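You operate a simulated robot arm through the tools that you are given. There is no shell and no other tool.

You run a simulated robot arm. Do the job below in one go: nothing can be reset, and whatever is moved stays where it is left.

JOB
Key the job card's address for lamp two and light the can white.
Fine: dim and white full up; other lamps keep their addresses.

It is judged by the outcome, as a careful person would: the job done as asked, and still so three seconds after it is handed in. It fails if anything else is knocked over, pushed out of place, dropped, spilled or broken.

ROBOT AND FRAMES
A 7-joint arm with a two-finger parallel gripper, fixed in place. Base frame: the origin is at the foot of the arm, x ahead of it, y to its left, z up; the work surface is at about z = 840. Lengths are in mm, angles in degrees, forces in N, time in s.
Its first joint turns from -166.0 to 166.0 degrees. Payload 3.43 kg.
The tool frame sits at the grasp point between the pads (the TCP): z along the fingers, y along the line on which they close. The tips reach 30 mm beyond it. The gripper opens to 94 mm. The fingers are 28 mm wide and 10 mm thick; the gripper's body (50 by 96 mm) begins 55 mm behind the TCP.
Orientation is that of the tool frame in the base frame, as a unit quaternion [w, x, y, z]. With the fingers straight down and closing along the base's y, the tool's x points along the base's -x, its y along +y and its z along -z.

CONTROLS
- The arm moves only by the tool jog_arm. Its argument "moves" is text: rows parted by semicolons, each of 7 numbers parted by spaces: the turn, a rotation vector about the base's x, y, z in units of 120 degrees (1.0 is 120 degrees), then the shift along the base's x, y, z in units of 200 mm (1.0 is 200 mm), then the gripper command, from -1 (shut) to 1 (fully open), values between in proportion. In form: rx ry rz tx ty tz jaw; .... A call has 1 to 20 rows; each row is the pose to reach, as a shift and turn from the pose commanded when the call began. A call with a number of a shift or a turn outside -1 to 1 is refused whole. Each row takes 0.2 s and may step no farther than 50 mm and 8.6 degrees from the row before; otherwise, or with a gripper value out of range, the whole call is refused. Where a pose cannot be reached the arm comes as near as it can. A force on the tool above 40 N (or 10 N above the force at the start of the call, whichever is more), or a blocked arm, ends the call early, and 0.2 s more pass. The fingers move at their own pace (about 45 mm/s each) and stop on an object; they squeeze with about 27 N. The grip force told is the motor's: it shows also when the fingers shut on nothing. Time passes only in rows, and 0.2 s behind the last, so rows that repeat a pose let the fingers close. The reply holds the time, the measured pose of the TCP, the force on the tool along the base axes, the opening and the grip force, in the units named above and with some noise, with the torque about the TCP (base axes, N m) and any sound that the robot's microphone picked up, and new pictures: "pictures" is both (left out), scene, wrist or none.
- Cameras (640 x 400 px; columns grow to the right, rows downward): "scene" is fixed at [221.1, -650.1, 1389.9]; the picture's right is [0.78, -0.63, 0.00], its down [-0.27, -0.34, -0.90] and it looks along [0.56, 0.70, -0.44] (base axes); focal length 372 px, centre (320, 200). "wrist" rides on the gripper at [76, 14, -103] in the tool frame; the picture's right is [-0.18, 0.98, 0.00], its down [-0.75, -0.14, -0.64] and it looks along [-0.63, -0.12, 0.77] (tool axes); focal length 243 px, centre (320, 200).
- raise_lower(by): slides the trunk up (or, below 0, down) by that many mm; the arm rides with it, the base frame stays. It gives what a move gives, with no picture.
- probe_pixels(camera, pixels): for up to 12 pixels [column, row] of the newest picture of that camera ("zoom" is the newest enlarged one), the place [x, y, z] in the base frame of the surface seen there, good to about 3 mm. It takes no simulated time.
- close_up(camera, box): a new picture of the part [left, top, right, bottom] of that camera's present view, enlarged. It takes no simulated time.
- close_job(): hands the job in; it is judged then, once.

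Leave the gripper open and the arm clear of the work at the hand-in unless told otherwise.

The tools are called after "Call:" as name(argument=value, ...) on one line, values as JSON. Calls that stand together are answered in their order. jog_arm: Moves the arm, as the interface text tells. Its arguments: {"type":"object","properties":{"moves":{"type":"string"},"pictures":{"type":"string","enum":["both","scene","wrist","none"]}},"required":["moves"]} The other tools are called the same way: raise_lower (by) slides the trunk up or down; probe_pixels (camera, pixels) gives the place of the surface under pixels of a picture; close_up (camera, box) takes an enlarged picture of a part of a camera's view; close_job () hands the job in.

At the start:

```text
clock: 0.0
tcp_pos: [655.3, 20.1, 1112.5]
tcp_rot: [0.001, 0.0, 1.0, 0.0]
ft_force: [0.3, -1.1, -0.4]
ft_torque: [-0.03, 0.02, 0.05]
finger_gap: 93.9
grip_force: 0.1
trunk travel left (down, up): [-350.0, 260.0]
```

scene: 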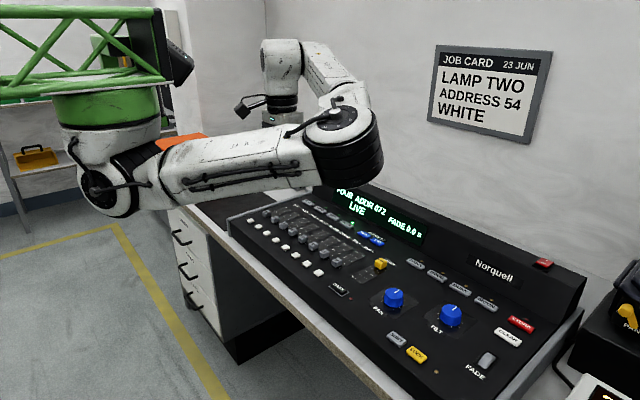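
wrist: 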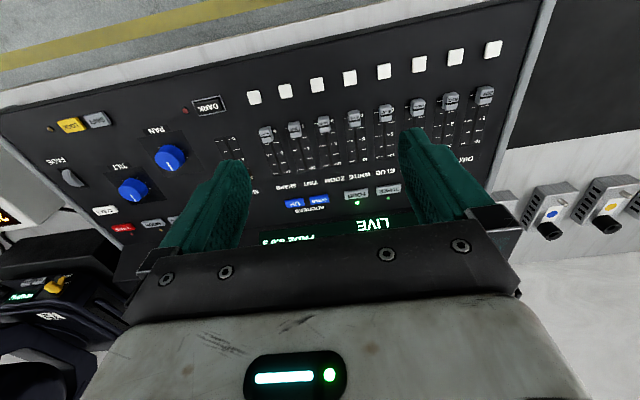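

I see a lighting console, a job card reading "LAMP TWO ADDRESS 54 WHITE", and a display. I'll enlarge the key parts before moving anything.

Call:
close_up(camera="scene", box=[420, 30, 570, 150])

Call:
close_up(camera="scene", box=[320, 170, 440, 250])

Call:
close_up(camera="scene", box=[230, 190, 400, 300])

Call:
close_up(camera="scene", box=[340, 240, 580, 400])

Call:
close_up(camera="wrist", box=[220, 30, 540, 250])

Call:
close_up(camera="wrist", box=[0, 90, 260, 330])

Call:
close_up(camera="wrist", box=[480, 150, 640, 260])

Call:
close_up(camera="scene", box=[540, 250, 640, 400])

```text
3.33 times, centred on (495, 90) of scene
```

zoom: 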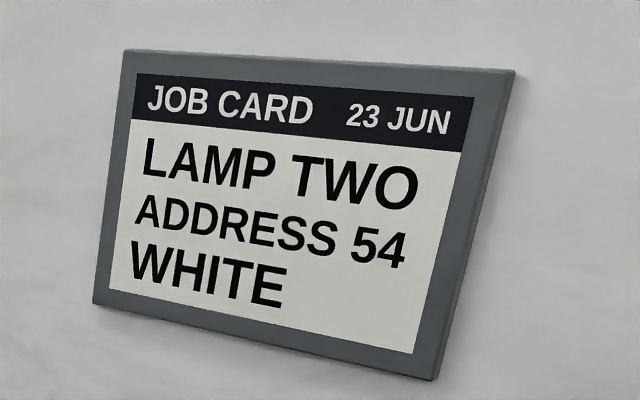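

```text
5.00 times, centred on (380, 210) of scene
```

zoom: 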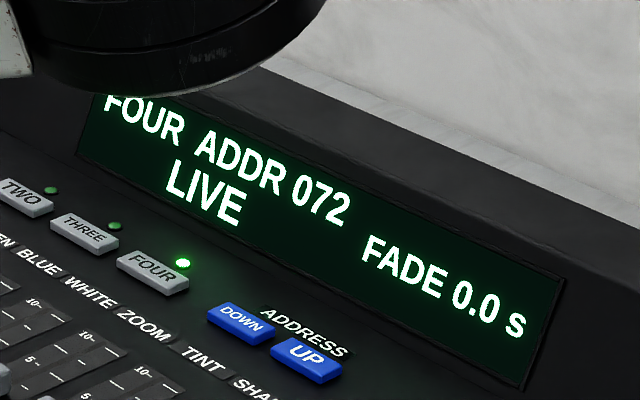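

```text
3.64 times, centred on (315, 245) of scene
```

zoom: 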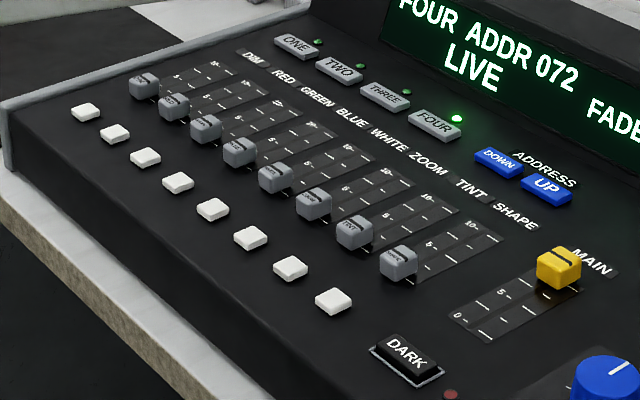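

```text
2.50 times, centred on (460, 320) of scene
```

zoom: 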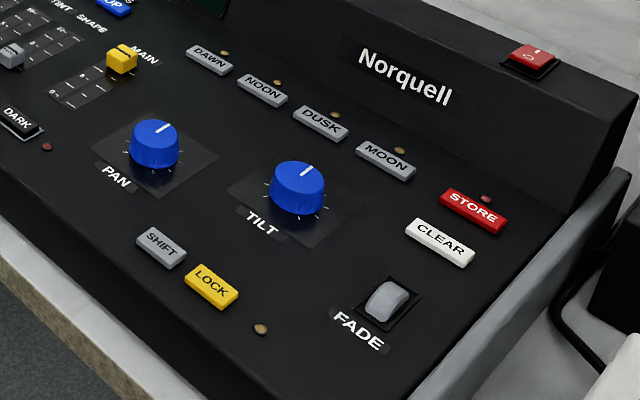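

```text
1.82 times, centred on (380, 140) of wrist
```

zoom: 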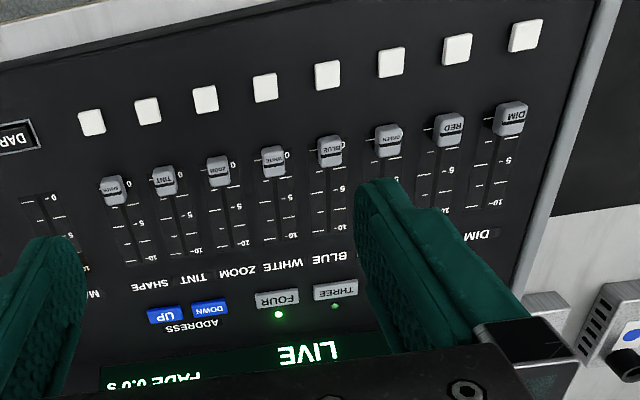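

```text
1.67 times, centred on (130, 210) of wrist
```

zoom: 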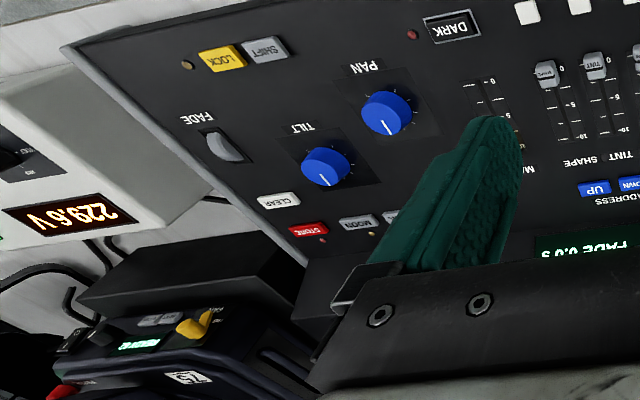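

```text
3.64 times, centred on (560, 205) of wrist
```

zoom: 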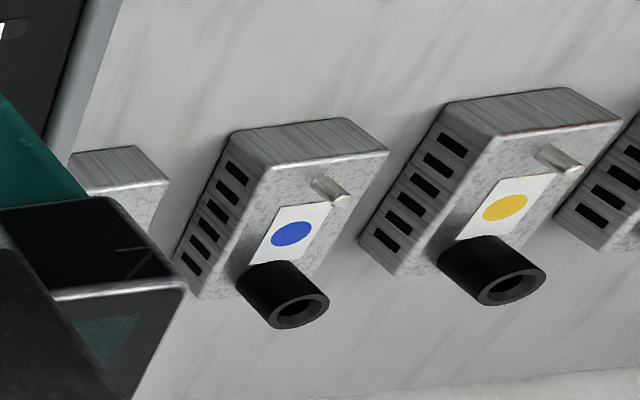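

```text
2.67 times, centred on (590, 325) of scene
```

zoom: 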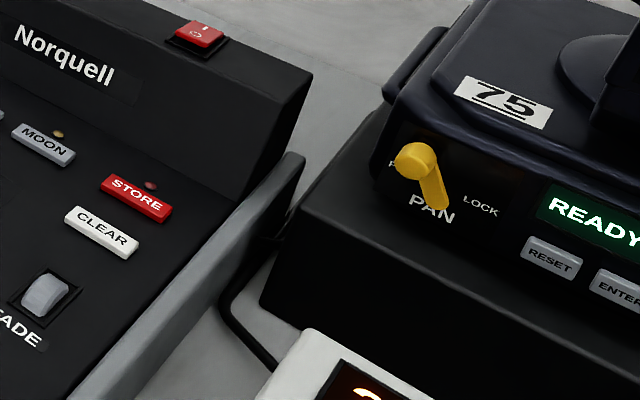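

The card says lamp two, address 54, white. The display currently shows lamp FOUR at 072, LIVE, fade 0.0 s. I'll probe the key controls in the scene picture: ONE..FOUR at about (309,202), (320,209), (333,216), (347,224), DOWN (364,235), UP (377,242), the DIM and WHITE faders, and some panel points.

Call:
probe_pixels(camera="scene", pixels=[[309, 202.4], [320.5, 209.3], [332.9, 216.4], [347.1, 224.1], [363.9, 234.6], [377.1, 242.3], [266.9, 212], [302.9, 237], [381.8, 262], [339.7, 287.6], [396, 338], [416, 354]])

Call:
probe_pixels(camera="wrist", pixels=[[484, 93], [450, 98], [417, 104], [386, 112], [355, 119], [324, 122], [295, 128], [265, 133], [493, 48], [384, 72], [357, 193], [317, 198]])

```text
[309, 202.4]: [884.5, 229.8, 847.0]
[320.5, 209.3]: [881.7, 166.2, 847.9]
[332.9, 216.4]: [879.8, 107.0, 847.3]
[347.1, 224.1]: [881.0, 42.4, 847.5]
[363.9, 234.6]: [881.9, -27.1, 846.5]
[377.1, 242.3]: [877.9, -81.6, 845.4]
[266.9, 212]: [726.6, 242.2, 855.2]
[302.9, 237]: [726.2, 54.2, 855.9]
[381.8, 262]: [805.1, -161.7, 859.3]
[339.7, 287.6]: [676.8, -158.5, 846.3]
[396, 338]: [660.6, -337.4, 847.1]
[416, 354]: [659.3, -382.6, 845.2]
```

```text
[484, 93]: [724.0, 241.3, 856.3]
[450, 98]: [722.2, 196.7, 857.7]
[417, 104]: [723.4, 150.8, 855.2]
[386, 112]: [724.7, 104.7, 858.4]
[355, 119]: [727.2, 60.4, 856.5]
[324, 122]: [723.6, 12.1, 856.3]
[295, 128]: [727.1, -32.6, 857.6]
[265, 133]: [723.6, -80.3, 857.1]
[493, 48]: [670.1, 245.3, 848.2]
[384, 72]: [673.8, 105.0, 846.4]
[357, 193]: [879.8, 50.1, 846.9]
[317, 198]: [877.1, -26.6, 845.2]
```

Both cameras agree: the keys' tops are at z≈847 and the faders at x≈725. Next I'll look at the rest of the scene (the can, the backs of the boxes, the other units) before touching anything.

Call:
close_up(camera="scene", box=[0, 0, 320, 200])

Call:
close_up(camera="wrist", box=[480, 150, 640, 400])

Call:
close_up(camera="wrist", box=[0, 250, 160, 400])

Call:
probe_pixels(camera="scene", pixels=[[375, 195], [400, 215], [430, 240], [400, 200], [420, 220], [540, 265], [590, 280], [345, 210], [355, 222], [480, 60], [272, 118], [240, 105]])

```text
2.00 times, centred on (160, 100) of scene
```

zoom: 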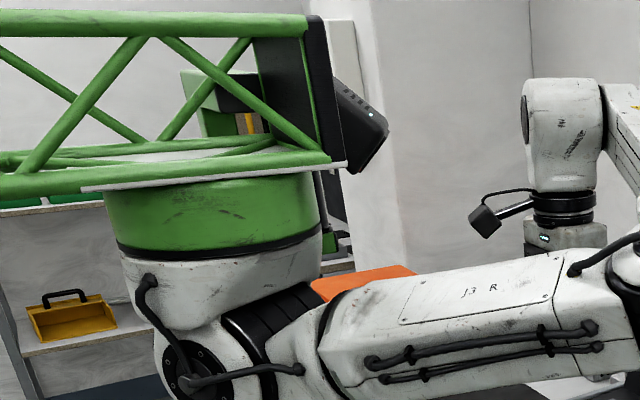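

```text
1.60 times, centred on (560, 275) of wrist
```

zoom: 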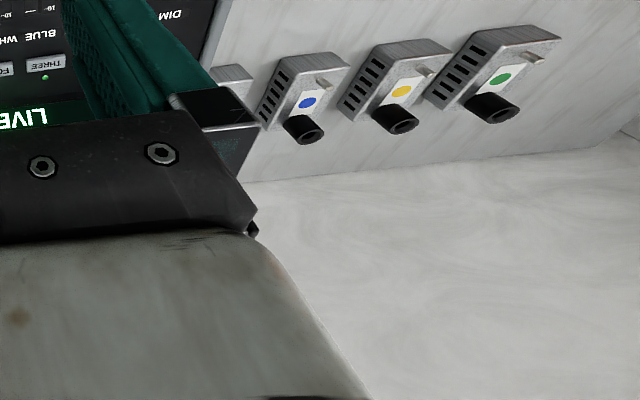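

```text
2.67 times, centred on (80, 325) of wrist
```

zoom: 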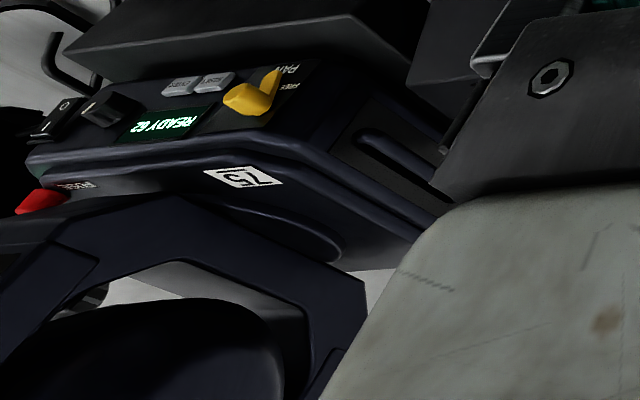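

```text
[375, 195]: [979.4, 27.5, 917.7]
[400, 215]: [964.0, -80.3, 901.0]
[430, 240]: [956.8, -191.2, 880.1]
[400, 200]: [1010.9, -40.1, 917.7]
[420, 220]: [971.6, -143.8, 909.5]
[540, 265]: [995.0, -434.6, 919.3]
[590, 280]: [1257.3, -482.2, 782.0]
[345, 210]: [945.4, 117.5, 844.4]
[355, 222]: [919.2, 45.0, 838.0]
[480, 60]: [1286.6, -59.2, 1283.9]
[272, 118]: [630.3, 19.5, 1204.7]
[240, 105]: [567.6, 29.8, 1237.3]
```

There's a moving-head unit at right (label 75, "READY 62") and small boxes with blue, yellow and green stickers at left. I'll tilt the tool up while keeping it high, to find the can and see the whole desk.

Call:
jog_arm(moves="0 -0.07 0 -0.1 0 0.1 1; 0 -0.14 0 -0.2 0 0.2 1; 0 -0.21 0 -0.3 0 0.3 1; 0 -0.28 0 -0.4 0 0.4 1; 0 -0.28 0 -0.4 0 0.4 1")

```text
clock: 1.2
tcp_pos: [575.2, 19.4, 1192.0]
tcp_rot: [0.29, 0.0, 0.957, 0.0]
ft_force: [0.1, 0.0, 0.1]
ft_torque: [-0.01, -0.03, 0.0]
finger_gap: 94.1
grip_force: 0.1
trunk travel left (down, up): [-350.0, 260.0]
```

scene: 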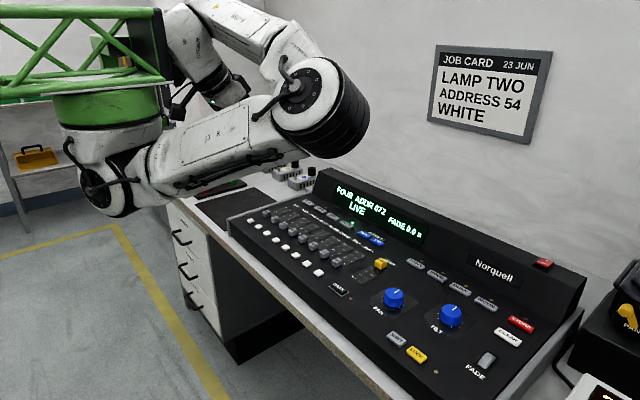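
wrist: 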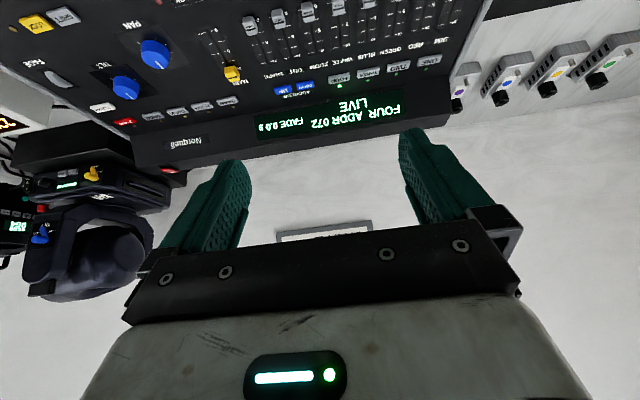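

The picture is upside down, but there's a moving head at (90,240), another green display at (15,225), and four sticker boxes at the upper right. I'll enlarge these.

Call:
close_up(camera="wrist", box=[0, 90, 190, 310])

Call:
close_up(camera="wrist", box=[440, 20, 640, 130])

Call:
close_up(camera="wrist", box=[190, 0, 470, 160])

Call:
close_up(camera="scene", box=[180, 150, 340, 250])

Call:
close_up(camera="scene", box=[270, 160, 430, 260])

```text
1.82 times, centred on (95, 200) of wrist
```

zoom: 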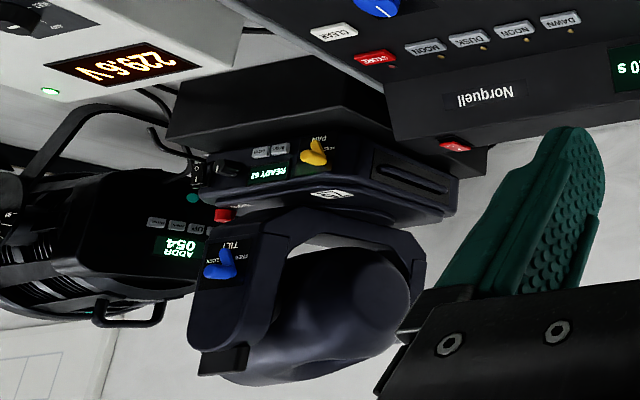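

```text
3.20 times, centred on (540, 75) of wrist
```

zoom: 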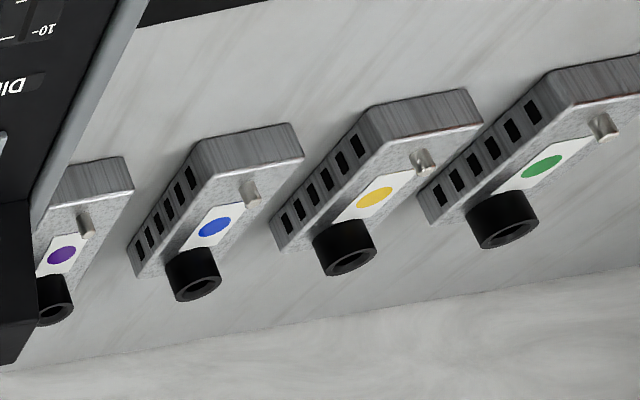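

```text
2.29 times, centred on (330, 80) of wrist
```

zoom: 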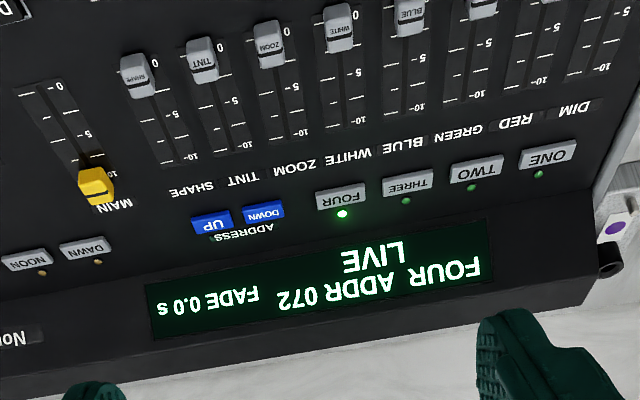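

```text
4.00 times, centred on (260, 200) of scene
```

zoom: 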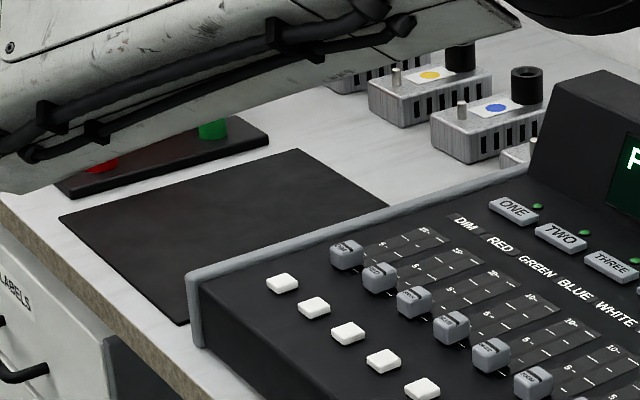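

```text
4.00 times, centred on (350, 210) of scene
```

zoom: 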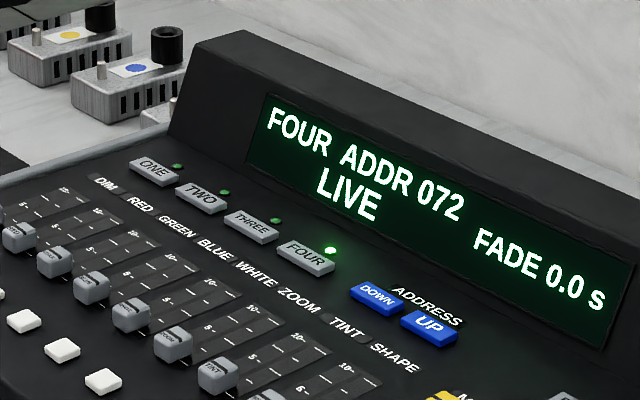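

The black can at the far right shows "ADDR 054", matching the card. I'll turn toward it for a clearer view of the can and the moving head, staying high.

Call:
jog_arm(moves="0 0 -0.07 0 -0.2 0 1; 0 0 -0.14 0 -0.4 0 1; 0 0 -0.21 0 -0.6 0 1; 0 0 -0.28 0 -0.8 0 1; 0 0 -0.28 0 -1 0 1; 0 0 -0.28 0 -1 0 1")

```text
clock: 2.6
tcp_pos: [573.5, -182.1, 1192.1]
tcp_rot: [0.276, 0.278, 0.916, -0.084]
ft_force: [-0.6, 0.5, 0.4]
ft_torque: [0.01, 0.01, -0.02]
finger_gap: 94.1
grip_force: 0.1
trunk travel left (down, up): [-350.0, 260.0]
```

scene: 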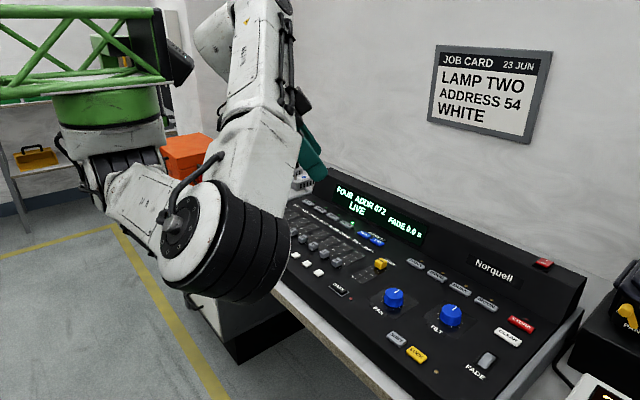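
wrist: 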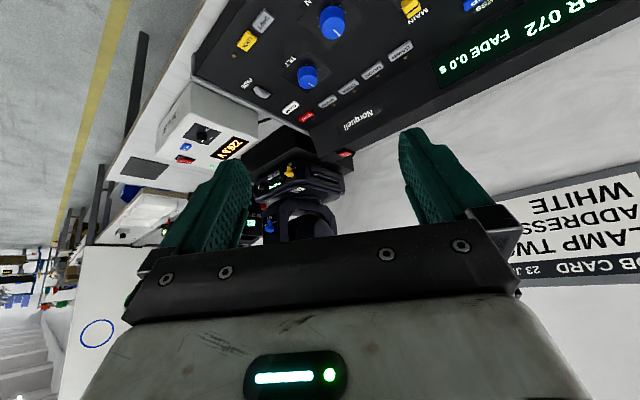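

The can is hidden behind the left finger at about (215,230). I'll turn a bit more.

Call:
jog_arm(moves="0 0 -0.07 0 -0.2 0 1; 0 0 -0.14 0 -0.4 0 1; 0 0 -0.14 0 -0.4 0 1", pictures="wrist")

Call:
close_up(camera="wrist", box=[200, 100, 440, 250])

```text
clock: 3.4
tcp_pos: [574.7, -262.8, 1190.9]
tcp_rot: [0.262, 0.408, 0.866, -0.123]
ft_force: [-0.3, -0.5, 0.7]
ft_torque: [0.01, -0.01, 0.04]
finger_gap: 94.0
grip_force: 0.1
trunk travel left (down, up): [-350.0, 260.0]
```

wrist: 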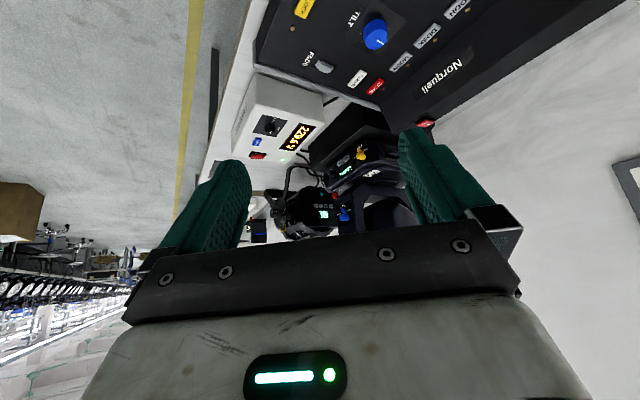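

```text
2.67 times, centred on (320, 175) of wrist
```

zoom: 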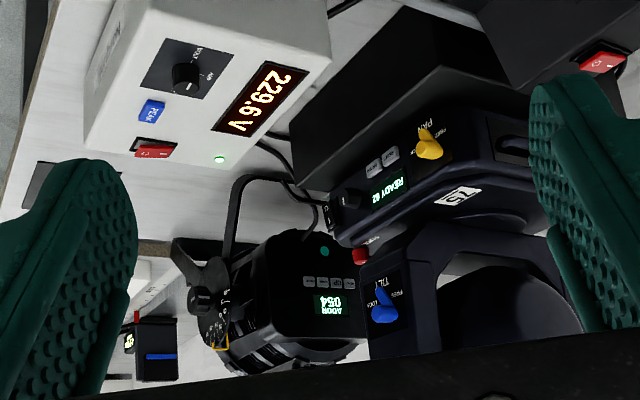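

The can reads ADDR 054 and the moving head reads READY 62, so the console's lamp two needs address 054. I'll straighten the tool to point down again and head back toward the key TWO, with the fingers closing on the way.

Call:
jog_arm(moves="0.0154 0.0327 0.051 0.1 0.125 0 -1; 0.0308 0.0654 0.1019 0.2 0.25 0 -1; 0.0462 0.0981 0.1529 0.3 0.375 0 -1; 0.0616 0.1308 0.2038 0.4 0.5 0 -1; 0.077 0.1634 0.2548 0.5 0.625 0 -1; 0.0923 0.1961 0.3057 0.6 0.75 0 -1; 0.1077 0.2288 0.3567 0.7 0.875 0 -1; 0.1231 0.2615 0.4076 0.8 1 0 -1; 0.1231 0.2615 0.4076 0.8 1 0 -1")

```text
clock: 5.4
tcp_pos: [734.0, -60.7, 1192.5]
tcp_rot: [-0.001, -0.001, 1.0, 0.0]
ft_force: [-0.1, 0.3, 0.3]
ft_torque: [0.01, 0.02, -0.01]
finger_gap: 0.1
grip_force: 27.2
trunk travel left (down, up): [-350.0, 260.0]
```

scene: 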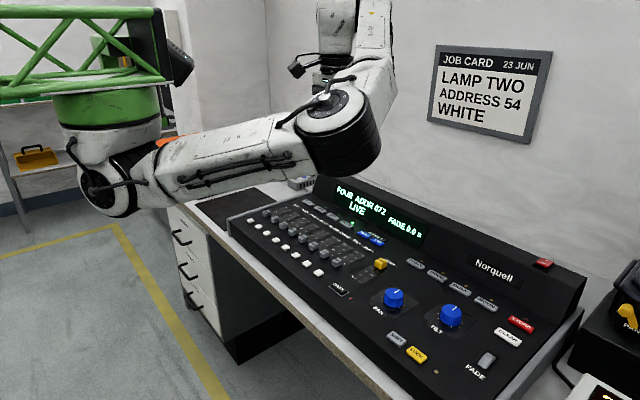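
wrist: 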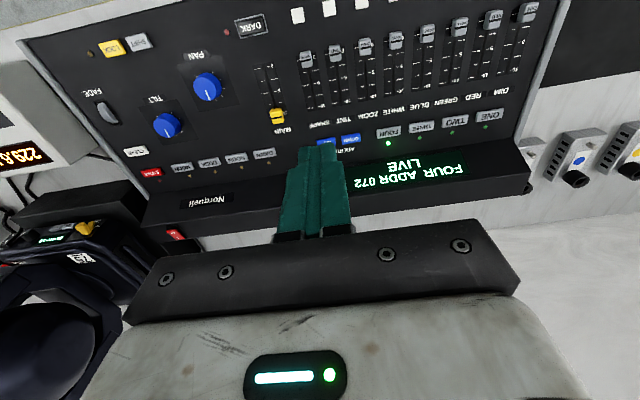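

The tool is straight and the fingers are shut. I'll enlarge the key rows in the wrist view to get exact centres.

Call:
close_up(camera="wrist", box=[310, 80, 520, 210])

```text
3.05 times, centred on (415, 145) of wrist
```

zoom: 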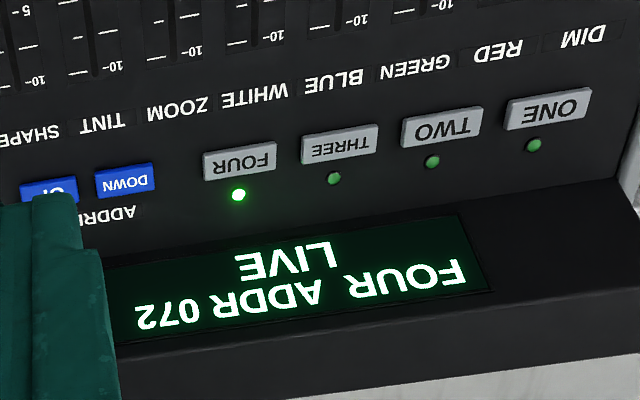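

The keys are clear here. I'll probe TWO's face at (443,125), its ends, the other keys, and the DOWN key.

Call:
probe_pixels(camera="zoom", pixels=[[443, 124], [408, 131], [478, 120], [441, 115], [443, 135], [125, 180], [102, 183], [149, 177], [125, 171], [340, 143], [548, 108], [40, 188]])

```text
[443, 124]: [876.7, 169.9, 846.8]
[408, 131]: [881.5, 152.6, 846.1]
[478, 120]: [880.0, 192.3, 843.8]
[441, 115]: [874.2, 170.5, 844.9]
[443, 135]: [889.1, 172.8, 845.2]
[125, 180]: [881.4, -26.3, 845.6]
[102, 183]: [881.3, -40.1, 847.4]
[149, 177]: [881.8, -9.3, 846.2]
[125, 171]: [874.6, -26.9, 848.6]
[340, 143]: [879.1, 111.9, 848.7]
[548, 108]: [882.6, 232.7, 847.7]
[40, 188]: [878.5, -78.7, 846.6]
```

TWO's centre is about (880,170) with its top at z≈847, so its contact TCP height is near 877. I'm moving to above it in two stages.

Call:
jog_arm(moves="0 0 0 0.12 0.15 -0.1 -1; 0 0 0 0.24 0.3 -0.2 -1; 0 0 0 0.36 0.45 -0.3 -1; 0 0 0 0.48 0.6 -0.4 -1; 0 0 0 0.6 0.75 -0.5 -1; 0 0 0 0.725 0.9 -0.6 -1; 0 0 0 0.725 0.95 -0.8 -1; 0 0 0 0.725 1 -1 -1; 0 0 0 0.725 1 -1 -1")

```text
clock: 7.4
tcp_pos: [879.7, 139.6, 991.4]
tcp_rot: [0.0, 0.0, 1.0, 0.0]
ft_force: [0.2, 1.4, 0.1]
ft_torque: [0.0, 0.03, -0.03]
finger_gap: 0.0
grip_force: 26.7
trunk travel left (down, up): [-350.0, 260.0]
```

scene: 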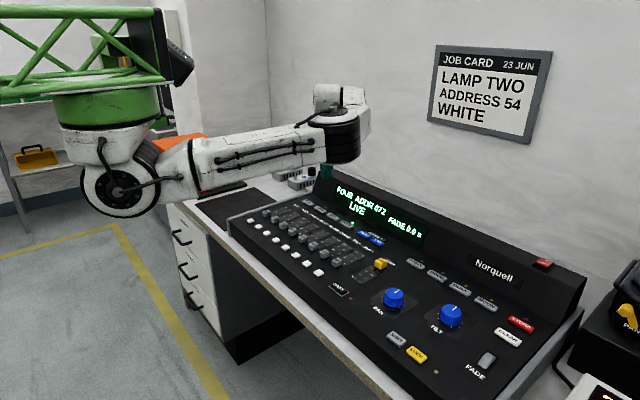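
wrist: 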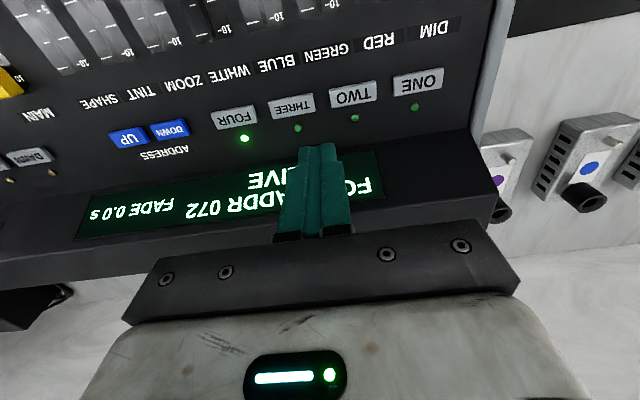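

The scene camera still sees the display clearly. I'll re-probe the TWO key at (353,95) and the LED at (354,118) in the wrist view for accuracy.

Call:
probe_pixels(camera="wrist", pixels=[[353, 95], [353, 91], [353, 100], [333, 97], [374, 93], [354, 118], [360, 110], [169, 129], [127, 139], [320, 160]])

```text
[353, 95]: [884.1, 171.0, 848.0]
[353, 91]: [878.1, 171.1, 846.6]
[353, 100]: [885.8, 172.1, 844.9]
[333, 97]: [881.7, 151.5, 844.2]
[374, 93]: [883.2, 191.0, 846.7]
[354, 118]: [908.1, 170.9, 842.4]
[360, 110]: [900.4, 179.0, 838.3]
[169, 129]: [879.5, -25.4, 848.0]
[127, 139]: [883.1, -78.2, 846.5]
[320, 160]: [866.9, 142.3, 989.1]
```

The key centre is (881,171), top at 847; the LED at x=908 is clear of the finger. I'm descending to 6–7 mm above the key.

Call:
jog_arm(moves="0 0 0 0 0.155 -0.1 -1; 0 0 0 0 0.155 -0.3 -1; 0 0 0 0 0.155 -0.45 -1; 0 0 0 0 0.155 -0.535 -1; 0 0 0 0 0.155 -0.535 -1")

```text
clock: 8.6
tcp_pos: [879.8, 170.3, 884.7]
tcp_rot: [0.0, -0.001, 1.0, 0.0]
ft_force: [0.4, 0.4, -0.3]
ft_torque: [-0.02, -0.03, 0.0]
finger_gap: 0.1
grip_force: 27.1
trunk travel left (down, up): [-350.0, 260.0]
```

scene: 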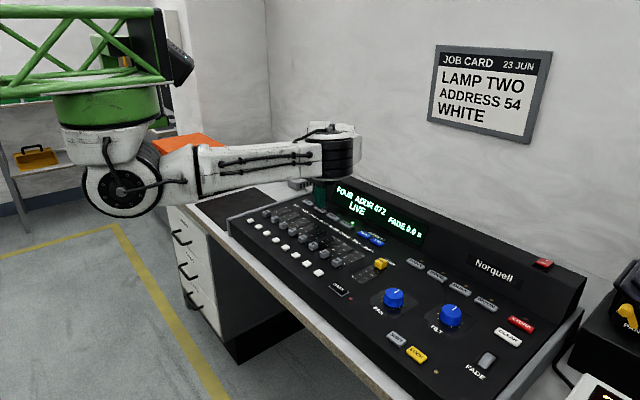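
wrist: 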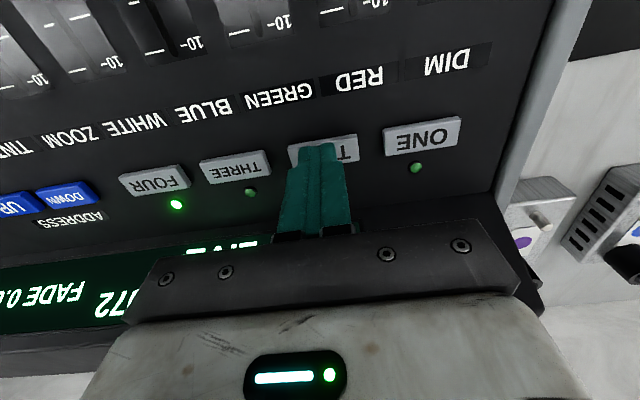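

The fingertips are over TWO with its LED still dark. I'm pressing gently in small steps and coming back up in the same call.

Call:
jog_arm(moves="0 0 0 0 0 -0.025 -1; 0 0 0 0 0 -0.035 -1; 0 0 0 0 0 -0.042 -1; 0 0 0 0 0 -0.048 -1; 0 0 0 0 0 -0.02 -1; 0 0 0 0 0 0.02 -1; 0 0 0 0 0 0.02 -1")

Call:
close_up(camera="scene", box=[280, 160, 440, 260])

```text
clock: 10.2
tcp_pos: [879.6, 170.1, 889.3]
tcp_rot: [0.0, 0.0, 1.0, 0.0]
ft_force: [-0.3, -1.0, -0.4]
ft_torque: [-0.02, 0.01, 0.02]
finger_gap: 0.2
grip_force: 26.6
trunk travel left (down, up): [-350.0, 260.0]
```

scene: 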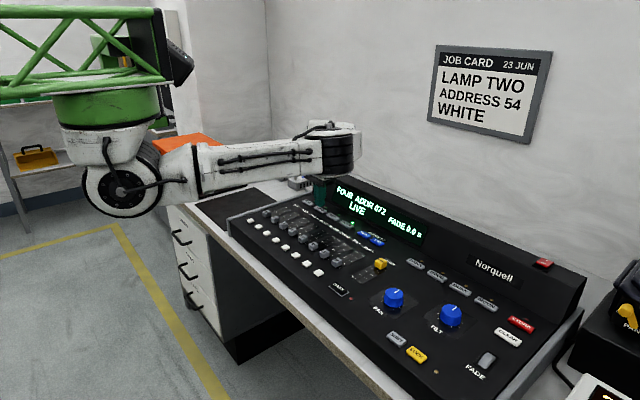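
wrist: 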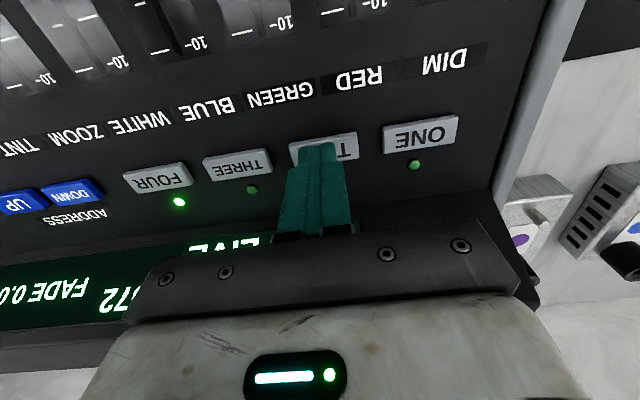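

```text
4.00 times, centred on (360, 210) of scene
```

zoom: 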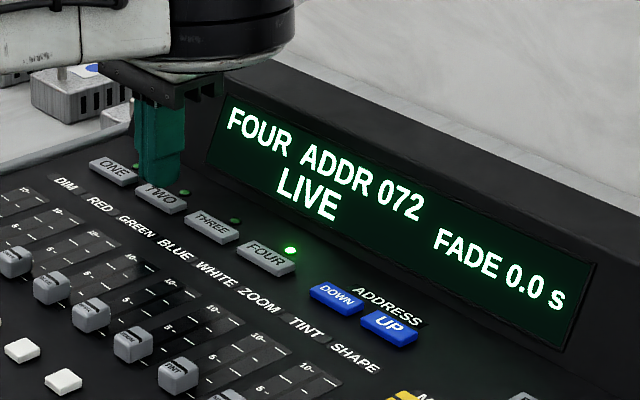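

No click was heard and FOUR is still selected, so I didn't go deep enough. I'll press deeper, slowly, and watch the force at the bottom.

Call:
jog_arm(moves="0 0 0 0 0 -0.03 -1; 0 0 0 0 0 -0.055 -1; 0 0 0 0 0 -0.065 -1; 0 0 0 0 0 -0.07 -1; 0 0 0 0 0 -0.075 -1")

```text
clock: 11.4
tcp_pos: [880.4, 170.8, 875.7]
tcp_rot: [0.0, 0.0, 1.0, 0.0]
ft_force: [-1.3, 0.1, 2.3]
ft_torque: [-0.03, -0.01, 0.0]
finger_gap: 0.2
grip_force: 26.6
trunk travel left (down, up): [-350.0, 260.0]
heard: click
```

scene: 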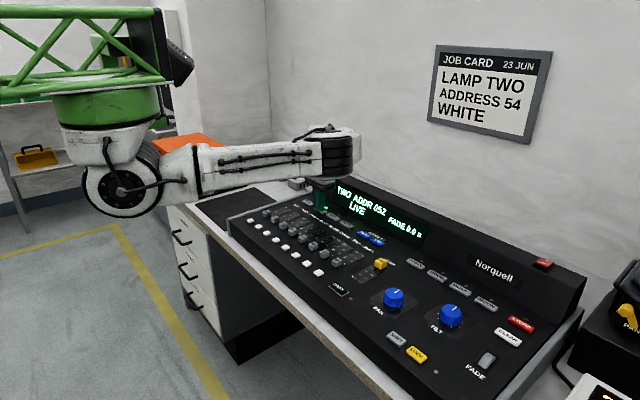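
wrist: 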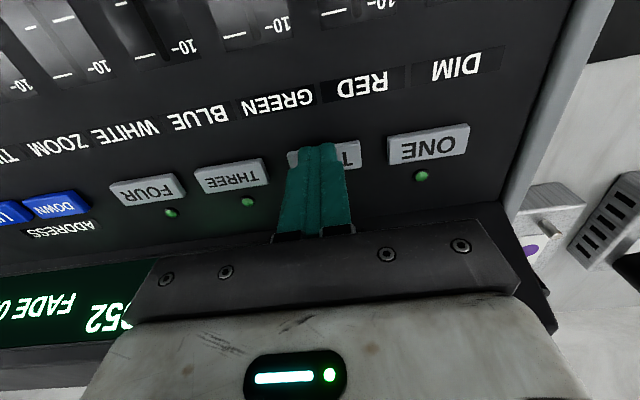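

A click was heard and the display changed to TWO ADDR 052. I'll lift off and read the display closely.

Call:
jog_arm(moves="0 0 0 0 0 0.05 -1; 0 0 0 0 0 0.15 -1; 0 0 0 0 0 0.15 -1")

Call:
close_up(camera="scene", box=[280, 160, 440, 260])

```text
clock: 12.2
tcp_pos: [880.3, 169.4, 904.4]
tcp_rot: [0.0, 0.0, 1.0, 0.0]
ft_force: [-0.5, 0.5, -0.7]
ft_torque: [0.02, 0.01, 0.0]
finger_gap: 0.3
grip_force: 26.8
trunk travel left (down, up): [-350.0, 260.0]
```

scene: 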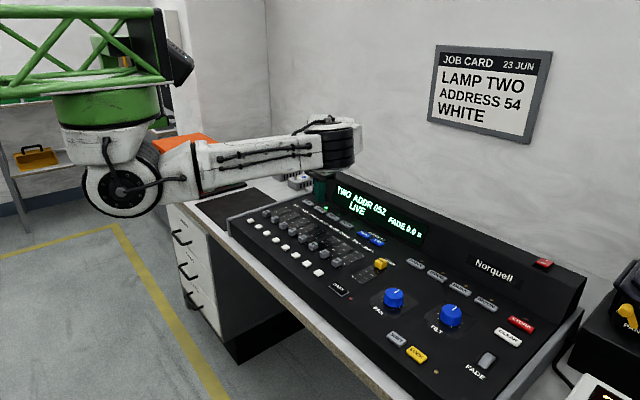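
wrist: 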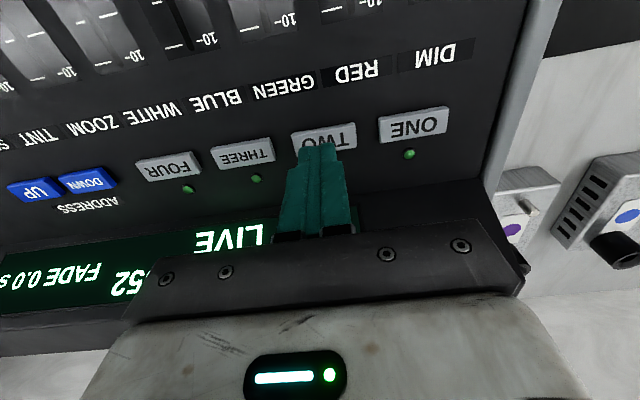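

```text
4.00 times, centred on (360, 210) of scene
```

zoom: 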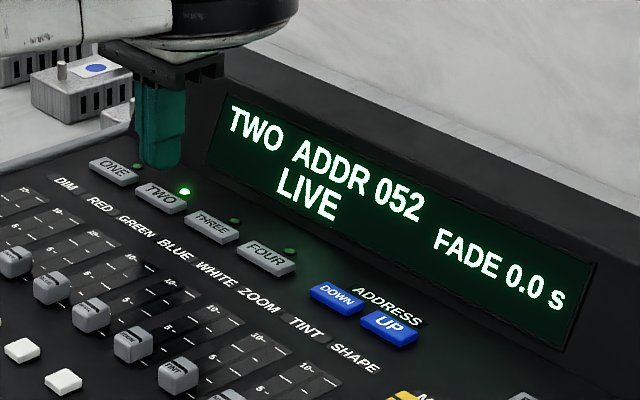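

Lamp TWO is now selected at 052, so UP needs exactly two presses. I'm moving to above UP at about (880,-79), staying clear of the keys.

Call:
jog_arm(moves="0 0 0 0 -0.15 0.1 -1; 0 0 0 0 -0.35 0.2 -1; 0 0 0 0 -0.55 0.2 -1; 0 0 0 0 -0.75 0.2 -1; 0 0 0 0 -0.95 0.2 -1; 0 0 0 0 -1 0.2 -1", pictures="none")

Call:
jog_arm(moves="0 0 0 0 -0.15 0 -1; 0 0 0 0 -0.245 -0.1 -1; 0 0 0 0 -0.245 -0.15 -1; 0 0 0 0 -0.245 -0.15 -1")

```text
clock: 13.6
tcp_pos: [880.0, -30.6, 944.2]
tcp_rot: [0.0, 0.0, 1.0, 0.001]
ft_force: [-0.8, -0.3, -0.3]
ft_torque: [0.03, -0.02, -0.01]
finger_gap: 0.0
grip_force: 26.9
trunk travel left (down, up): [-350.0, 260.0]
```

```text
clock: 14.6
tcp_pos: [878.8, -80.2, 914.9]
tcp_rot: [0.0, 0.0, 1.0, -0.001]
ft_force: [0.3, 0.3, 0.5]
ft_torque: [-0.02, -0.01, 0.03]
finger_gap: 0.1
grip_force: 27.2
trunk travel left (down, up): [-350.0, 260.0]
```

scene: 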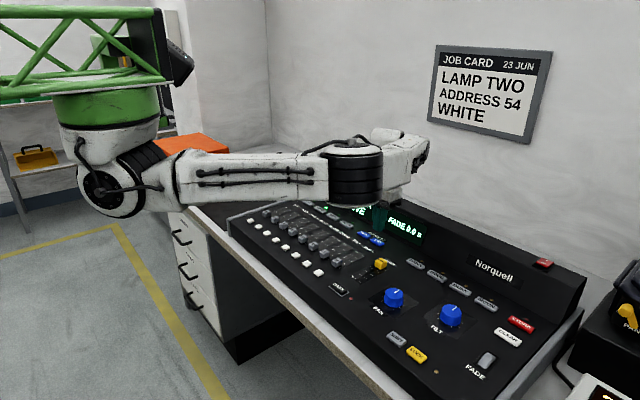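
wrist: 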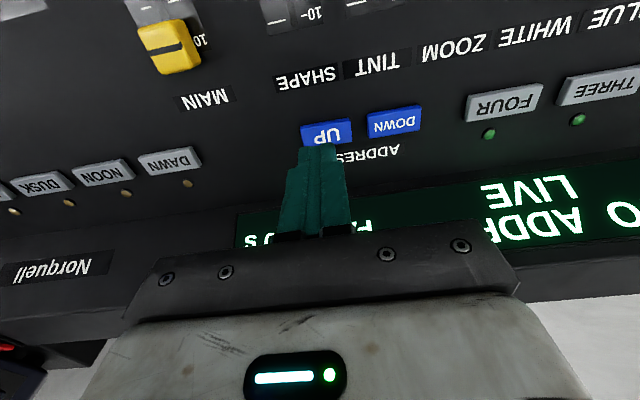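

The fingers are above UP at (327,131) in the wrist view. I'll verify its centre before pressing.

Call:
probe_pixels(camera="wrist", pixels=[[327, 131], [304, 134], [349, 128], [326, 124], [370, 124], [393, 121], [167, 45], [350, 155]])

```text
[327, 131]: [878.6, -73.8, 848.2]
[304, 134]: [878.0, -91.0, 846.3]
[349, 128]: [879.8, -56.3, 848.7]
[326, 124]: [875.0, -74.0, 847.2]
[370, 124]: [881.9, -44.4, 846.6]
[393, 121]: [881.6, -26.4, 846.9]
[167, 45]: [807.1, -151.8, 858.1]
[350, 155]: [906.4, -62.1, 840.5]
```

UP spans y≈-95..-57, so I'll shift 3 mm left and give one short press, then read the display.

Call:
jog_arm(moves="0 0 0 0 0.015 -0.12 -1; 0 0 0 0 0.015 -0.175 -1; 0 0 0 0 0.015 -0.195 -1; 0 0 0 0 0.015 -0.206 -1; 0 0 0 0 0.015 -0.15 -1; 0 0 0 0 0.015 -0.12 -1")

Call:
close_up(camera="wrist", box=[360, 100, 640, 280])

Call:
close_up(camera="scene", box=[300, 170, 440, 260])

```text
clock: 16.0
tcp_pos: [880.3, -75.0, 890.5]
tcp_rot: [0.0, 0.0, 1.0, 0.0]
ft_force: [0.4, 0.1, -0.6]
ft_torque: [-0.03, 0.0, 0.03]
finger_gap: 0.0
grip_force: 26.9
trunk travel left (down, up): [-350.0, 260.0]
heard: click
```

scene: 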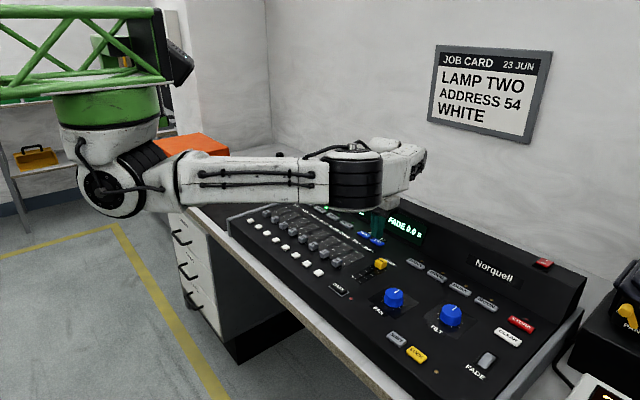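
wrist: 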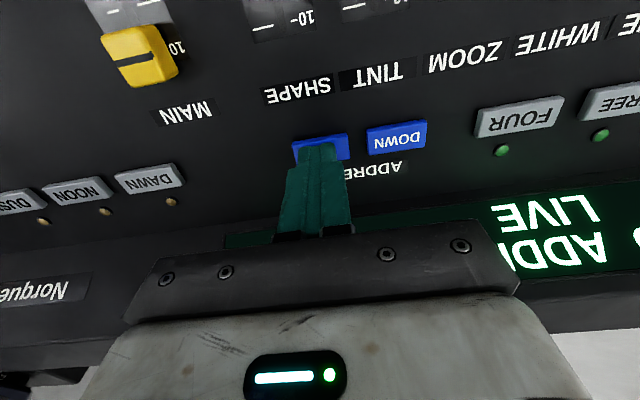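

```text
2.22 times, centred on (500, 190) of wrist
```

zoom: 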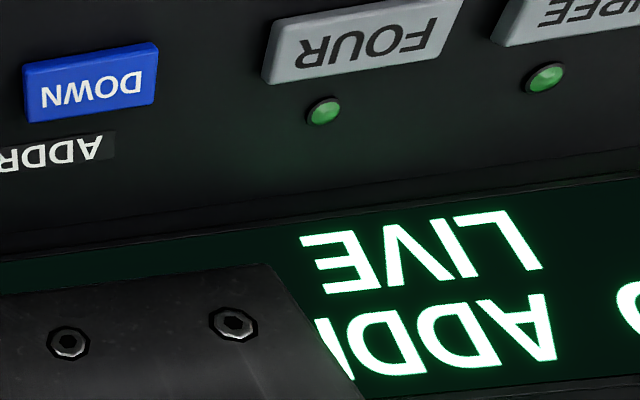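

```text
4.44 times, centred on (370, 215) of scene
```

zoom: 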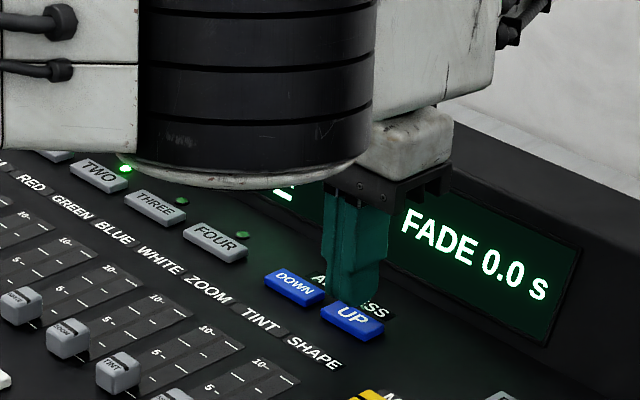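

One click was heard, but the digits are hidden. I'll lift and back off to read the display before the next press.

Call:
jog_arm(moves="0 0 0 -0.05 0 0.2 -1; 0 0 0 -0.2 0 0.4 -1; 0 0 0 -0.35 0 0.6 -1; 0 0 0 -0.5 0 0.8 -1; 0 0 0 -0.5 0 0.8 -1")

Call:
close_up(camera="wrist", box=[240, 60, 560, 260])

Call:
close_up(camera="scene", box=[300, 170, 440, 260])

```text
clock: 17.2
tcp_pos: [779.7, -74.4, 1051.3]
tcp_rot: [0.0, -0.001, 1.0, -0.001]
ft_force: [0.3, -0.2, 0.5]
ft_torque: [0.01, 0.01, 0.02]
finger_gap: 0.0
grip_force: 27.3
trunk travel left (down, up): [-350.0, 260.0]
```

scene: 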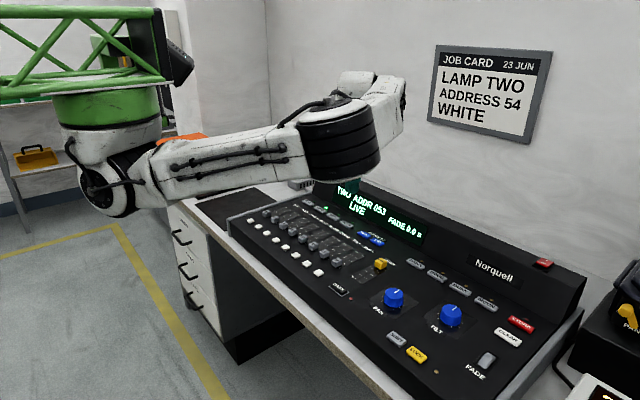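
wrist: 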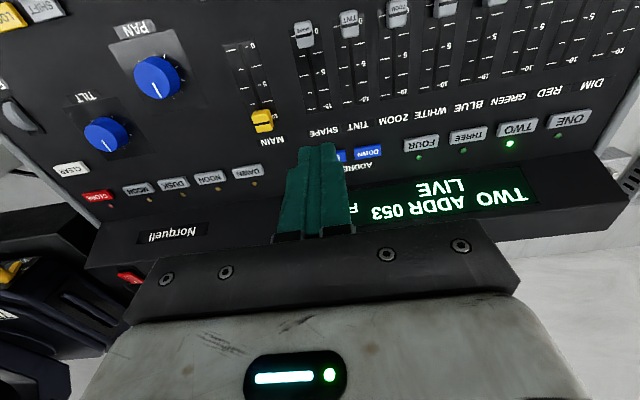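

```text
2.00 times, centred on (400, 160) of wrist
```

zoom: 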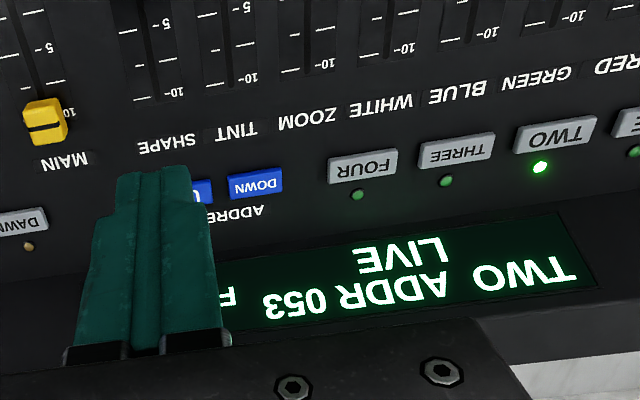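

```text
4.44 times, centred on (370, 215) of scene
```

zoom: 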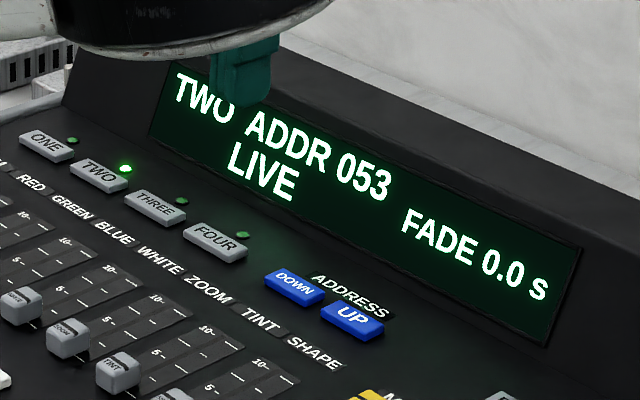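

The address is now 053, so each press steps by one. I'm returning the same way for one more identical press, then backing off again.

Call:
jog_arm(moves="0 0 0 0.15 0 -0.2 -1; 0 0 0 0.3 0 -0.4 -1; 0 0 0 0.45 0 -0.6 -1; 0 0 0 0.5 0 -0.78 -1; 0 0 0 0.5 0 -0.855 -1; 0 0 0 0.5 0 -0.875 -1; 0 0 0 0.5 0 -0.886 -1; 0 0 0 0.5 0 -0.83 -1; 0 0 0 0.48 0 -0.7 -1; 0 0 0 0.4 0 -0.5 -1; 0 0 0 0.2 0 -0.3 -1; 0 0 0 0 0 -0.2 -1; 0 0 0 0 0 -0.2 -1")

Call:
close_up(camera="scene", box=[300, 170, 440, 260])

Call:
close_up(camera="wrist", box=[240, 0, 640, 260])

```text
refused: row 11 steps farther than a row can; nothing moved
```

```text
4.44 times, centred on (370, 215) of scene
```

zoom: 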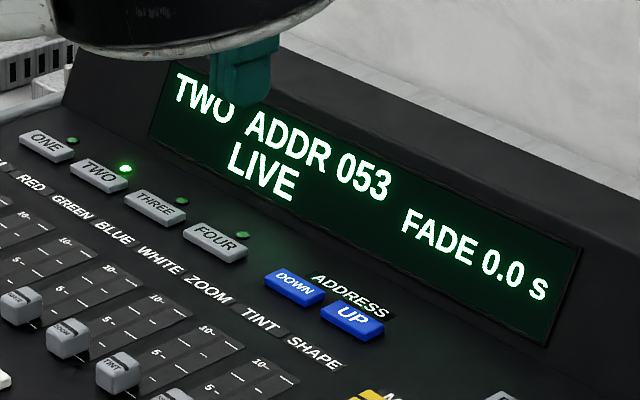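

```text
1.54 times, centred on (440, 130) of wrist
```

zoom: 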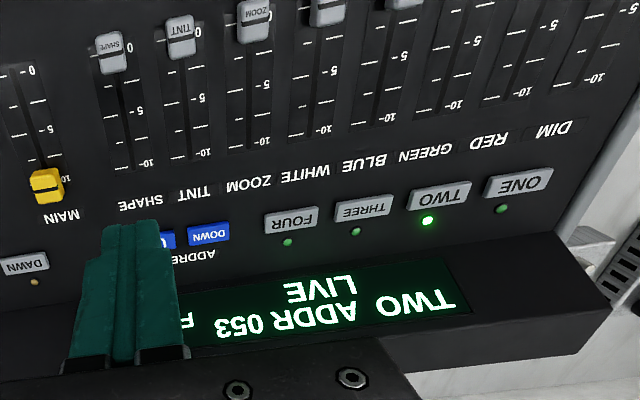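

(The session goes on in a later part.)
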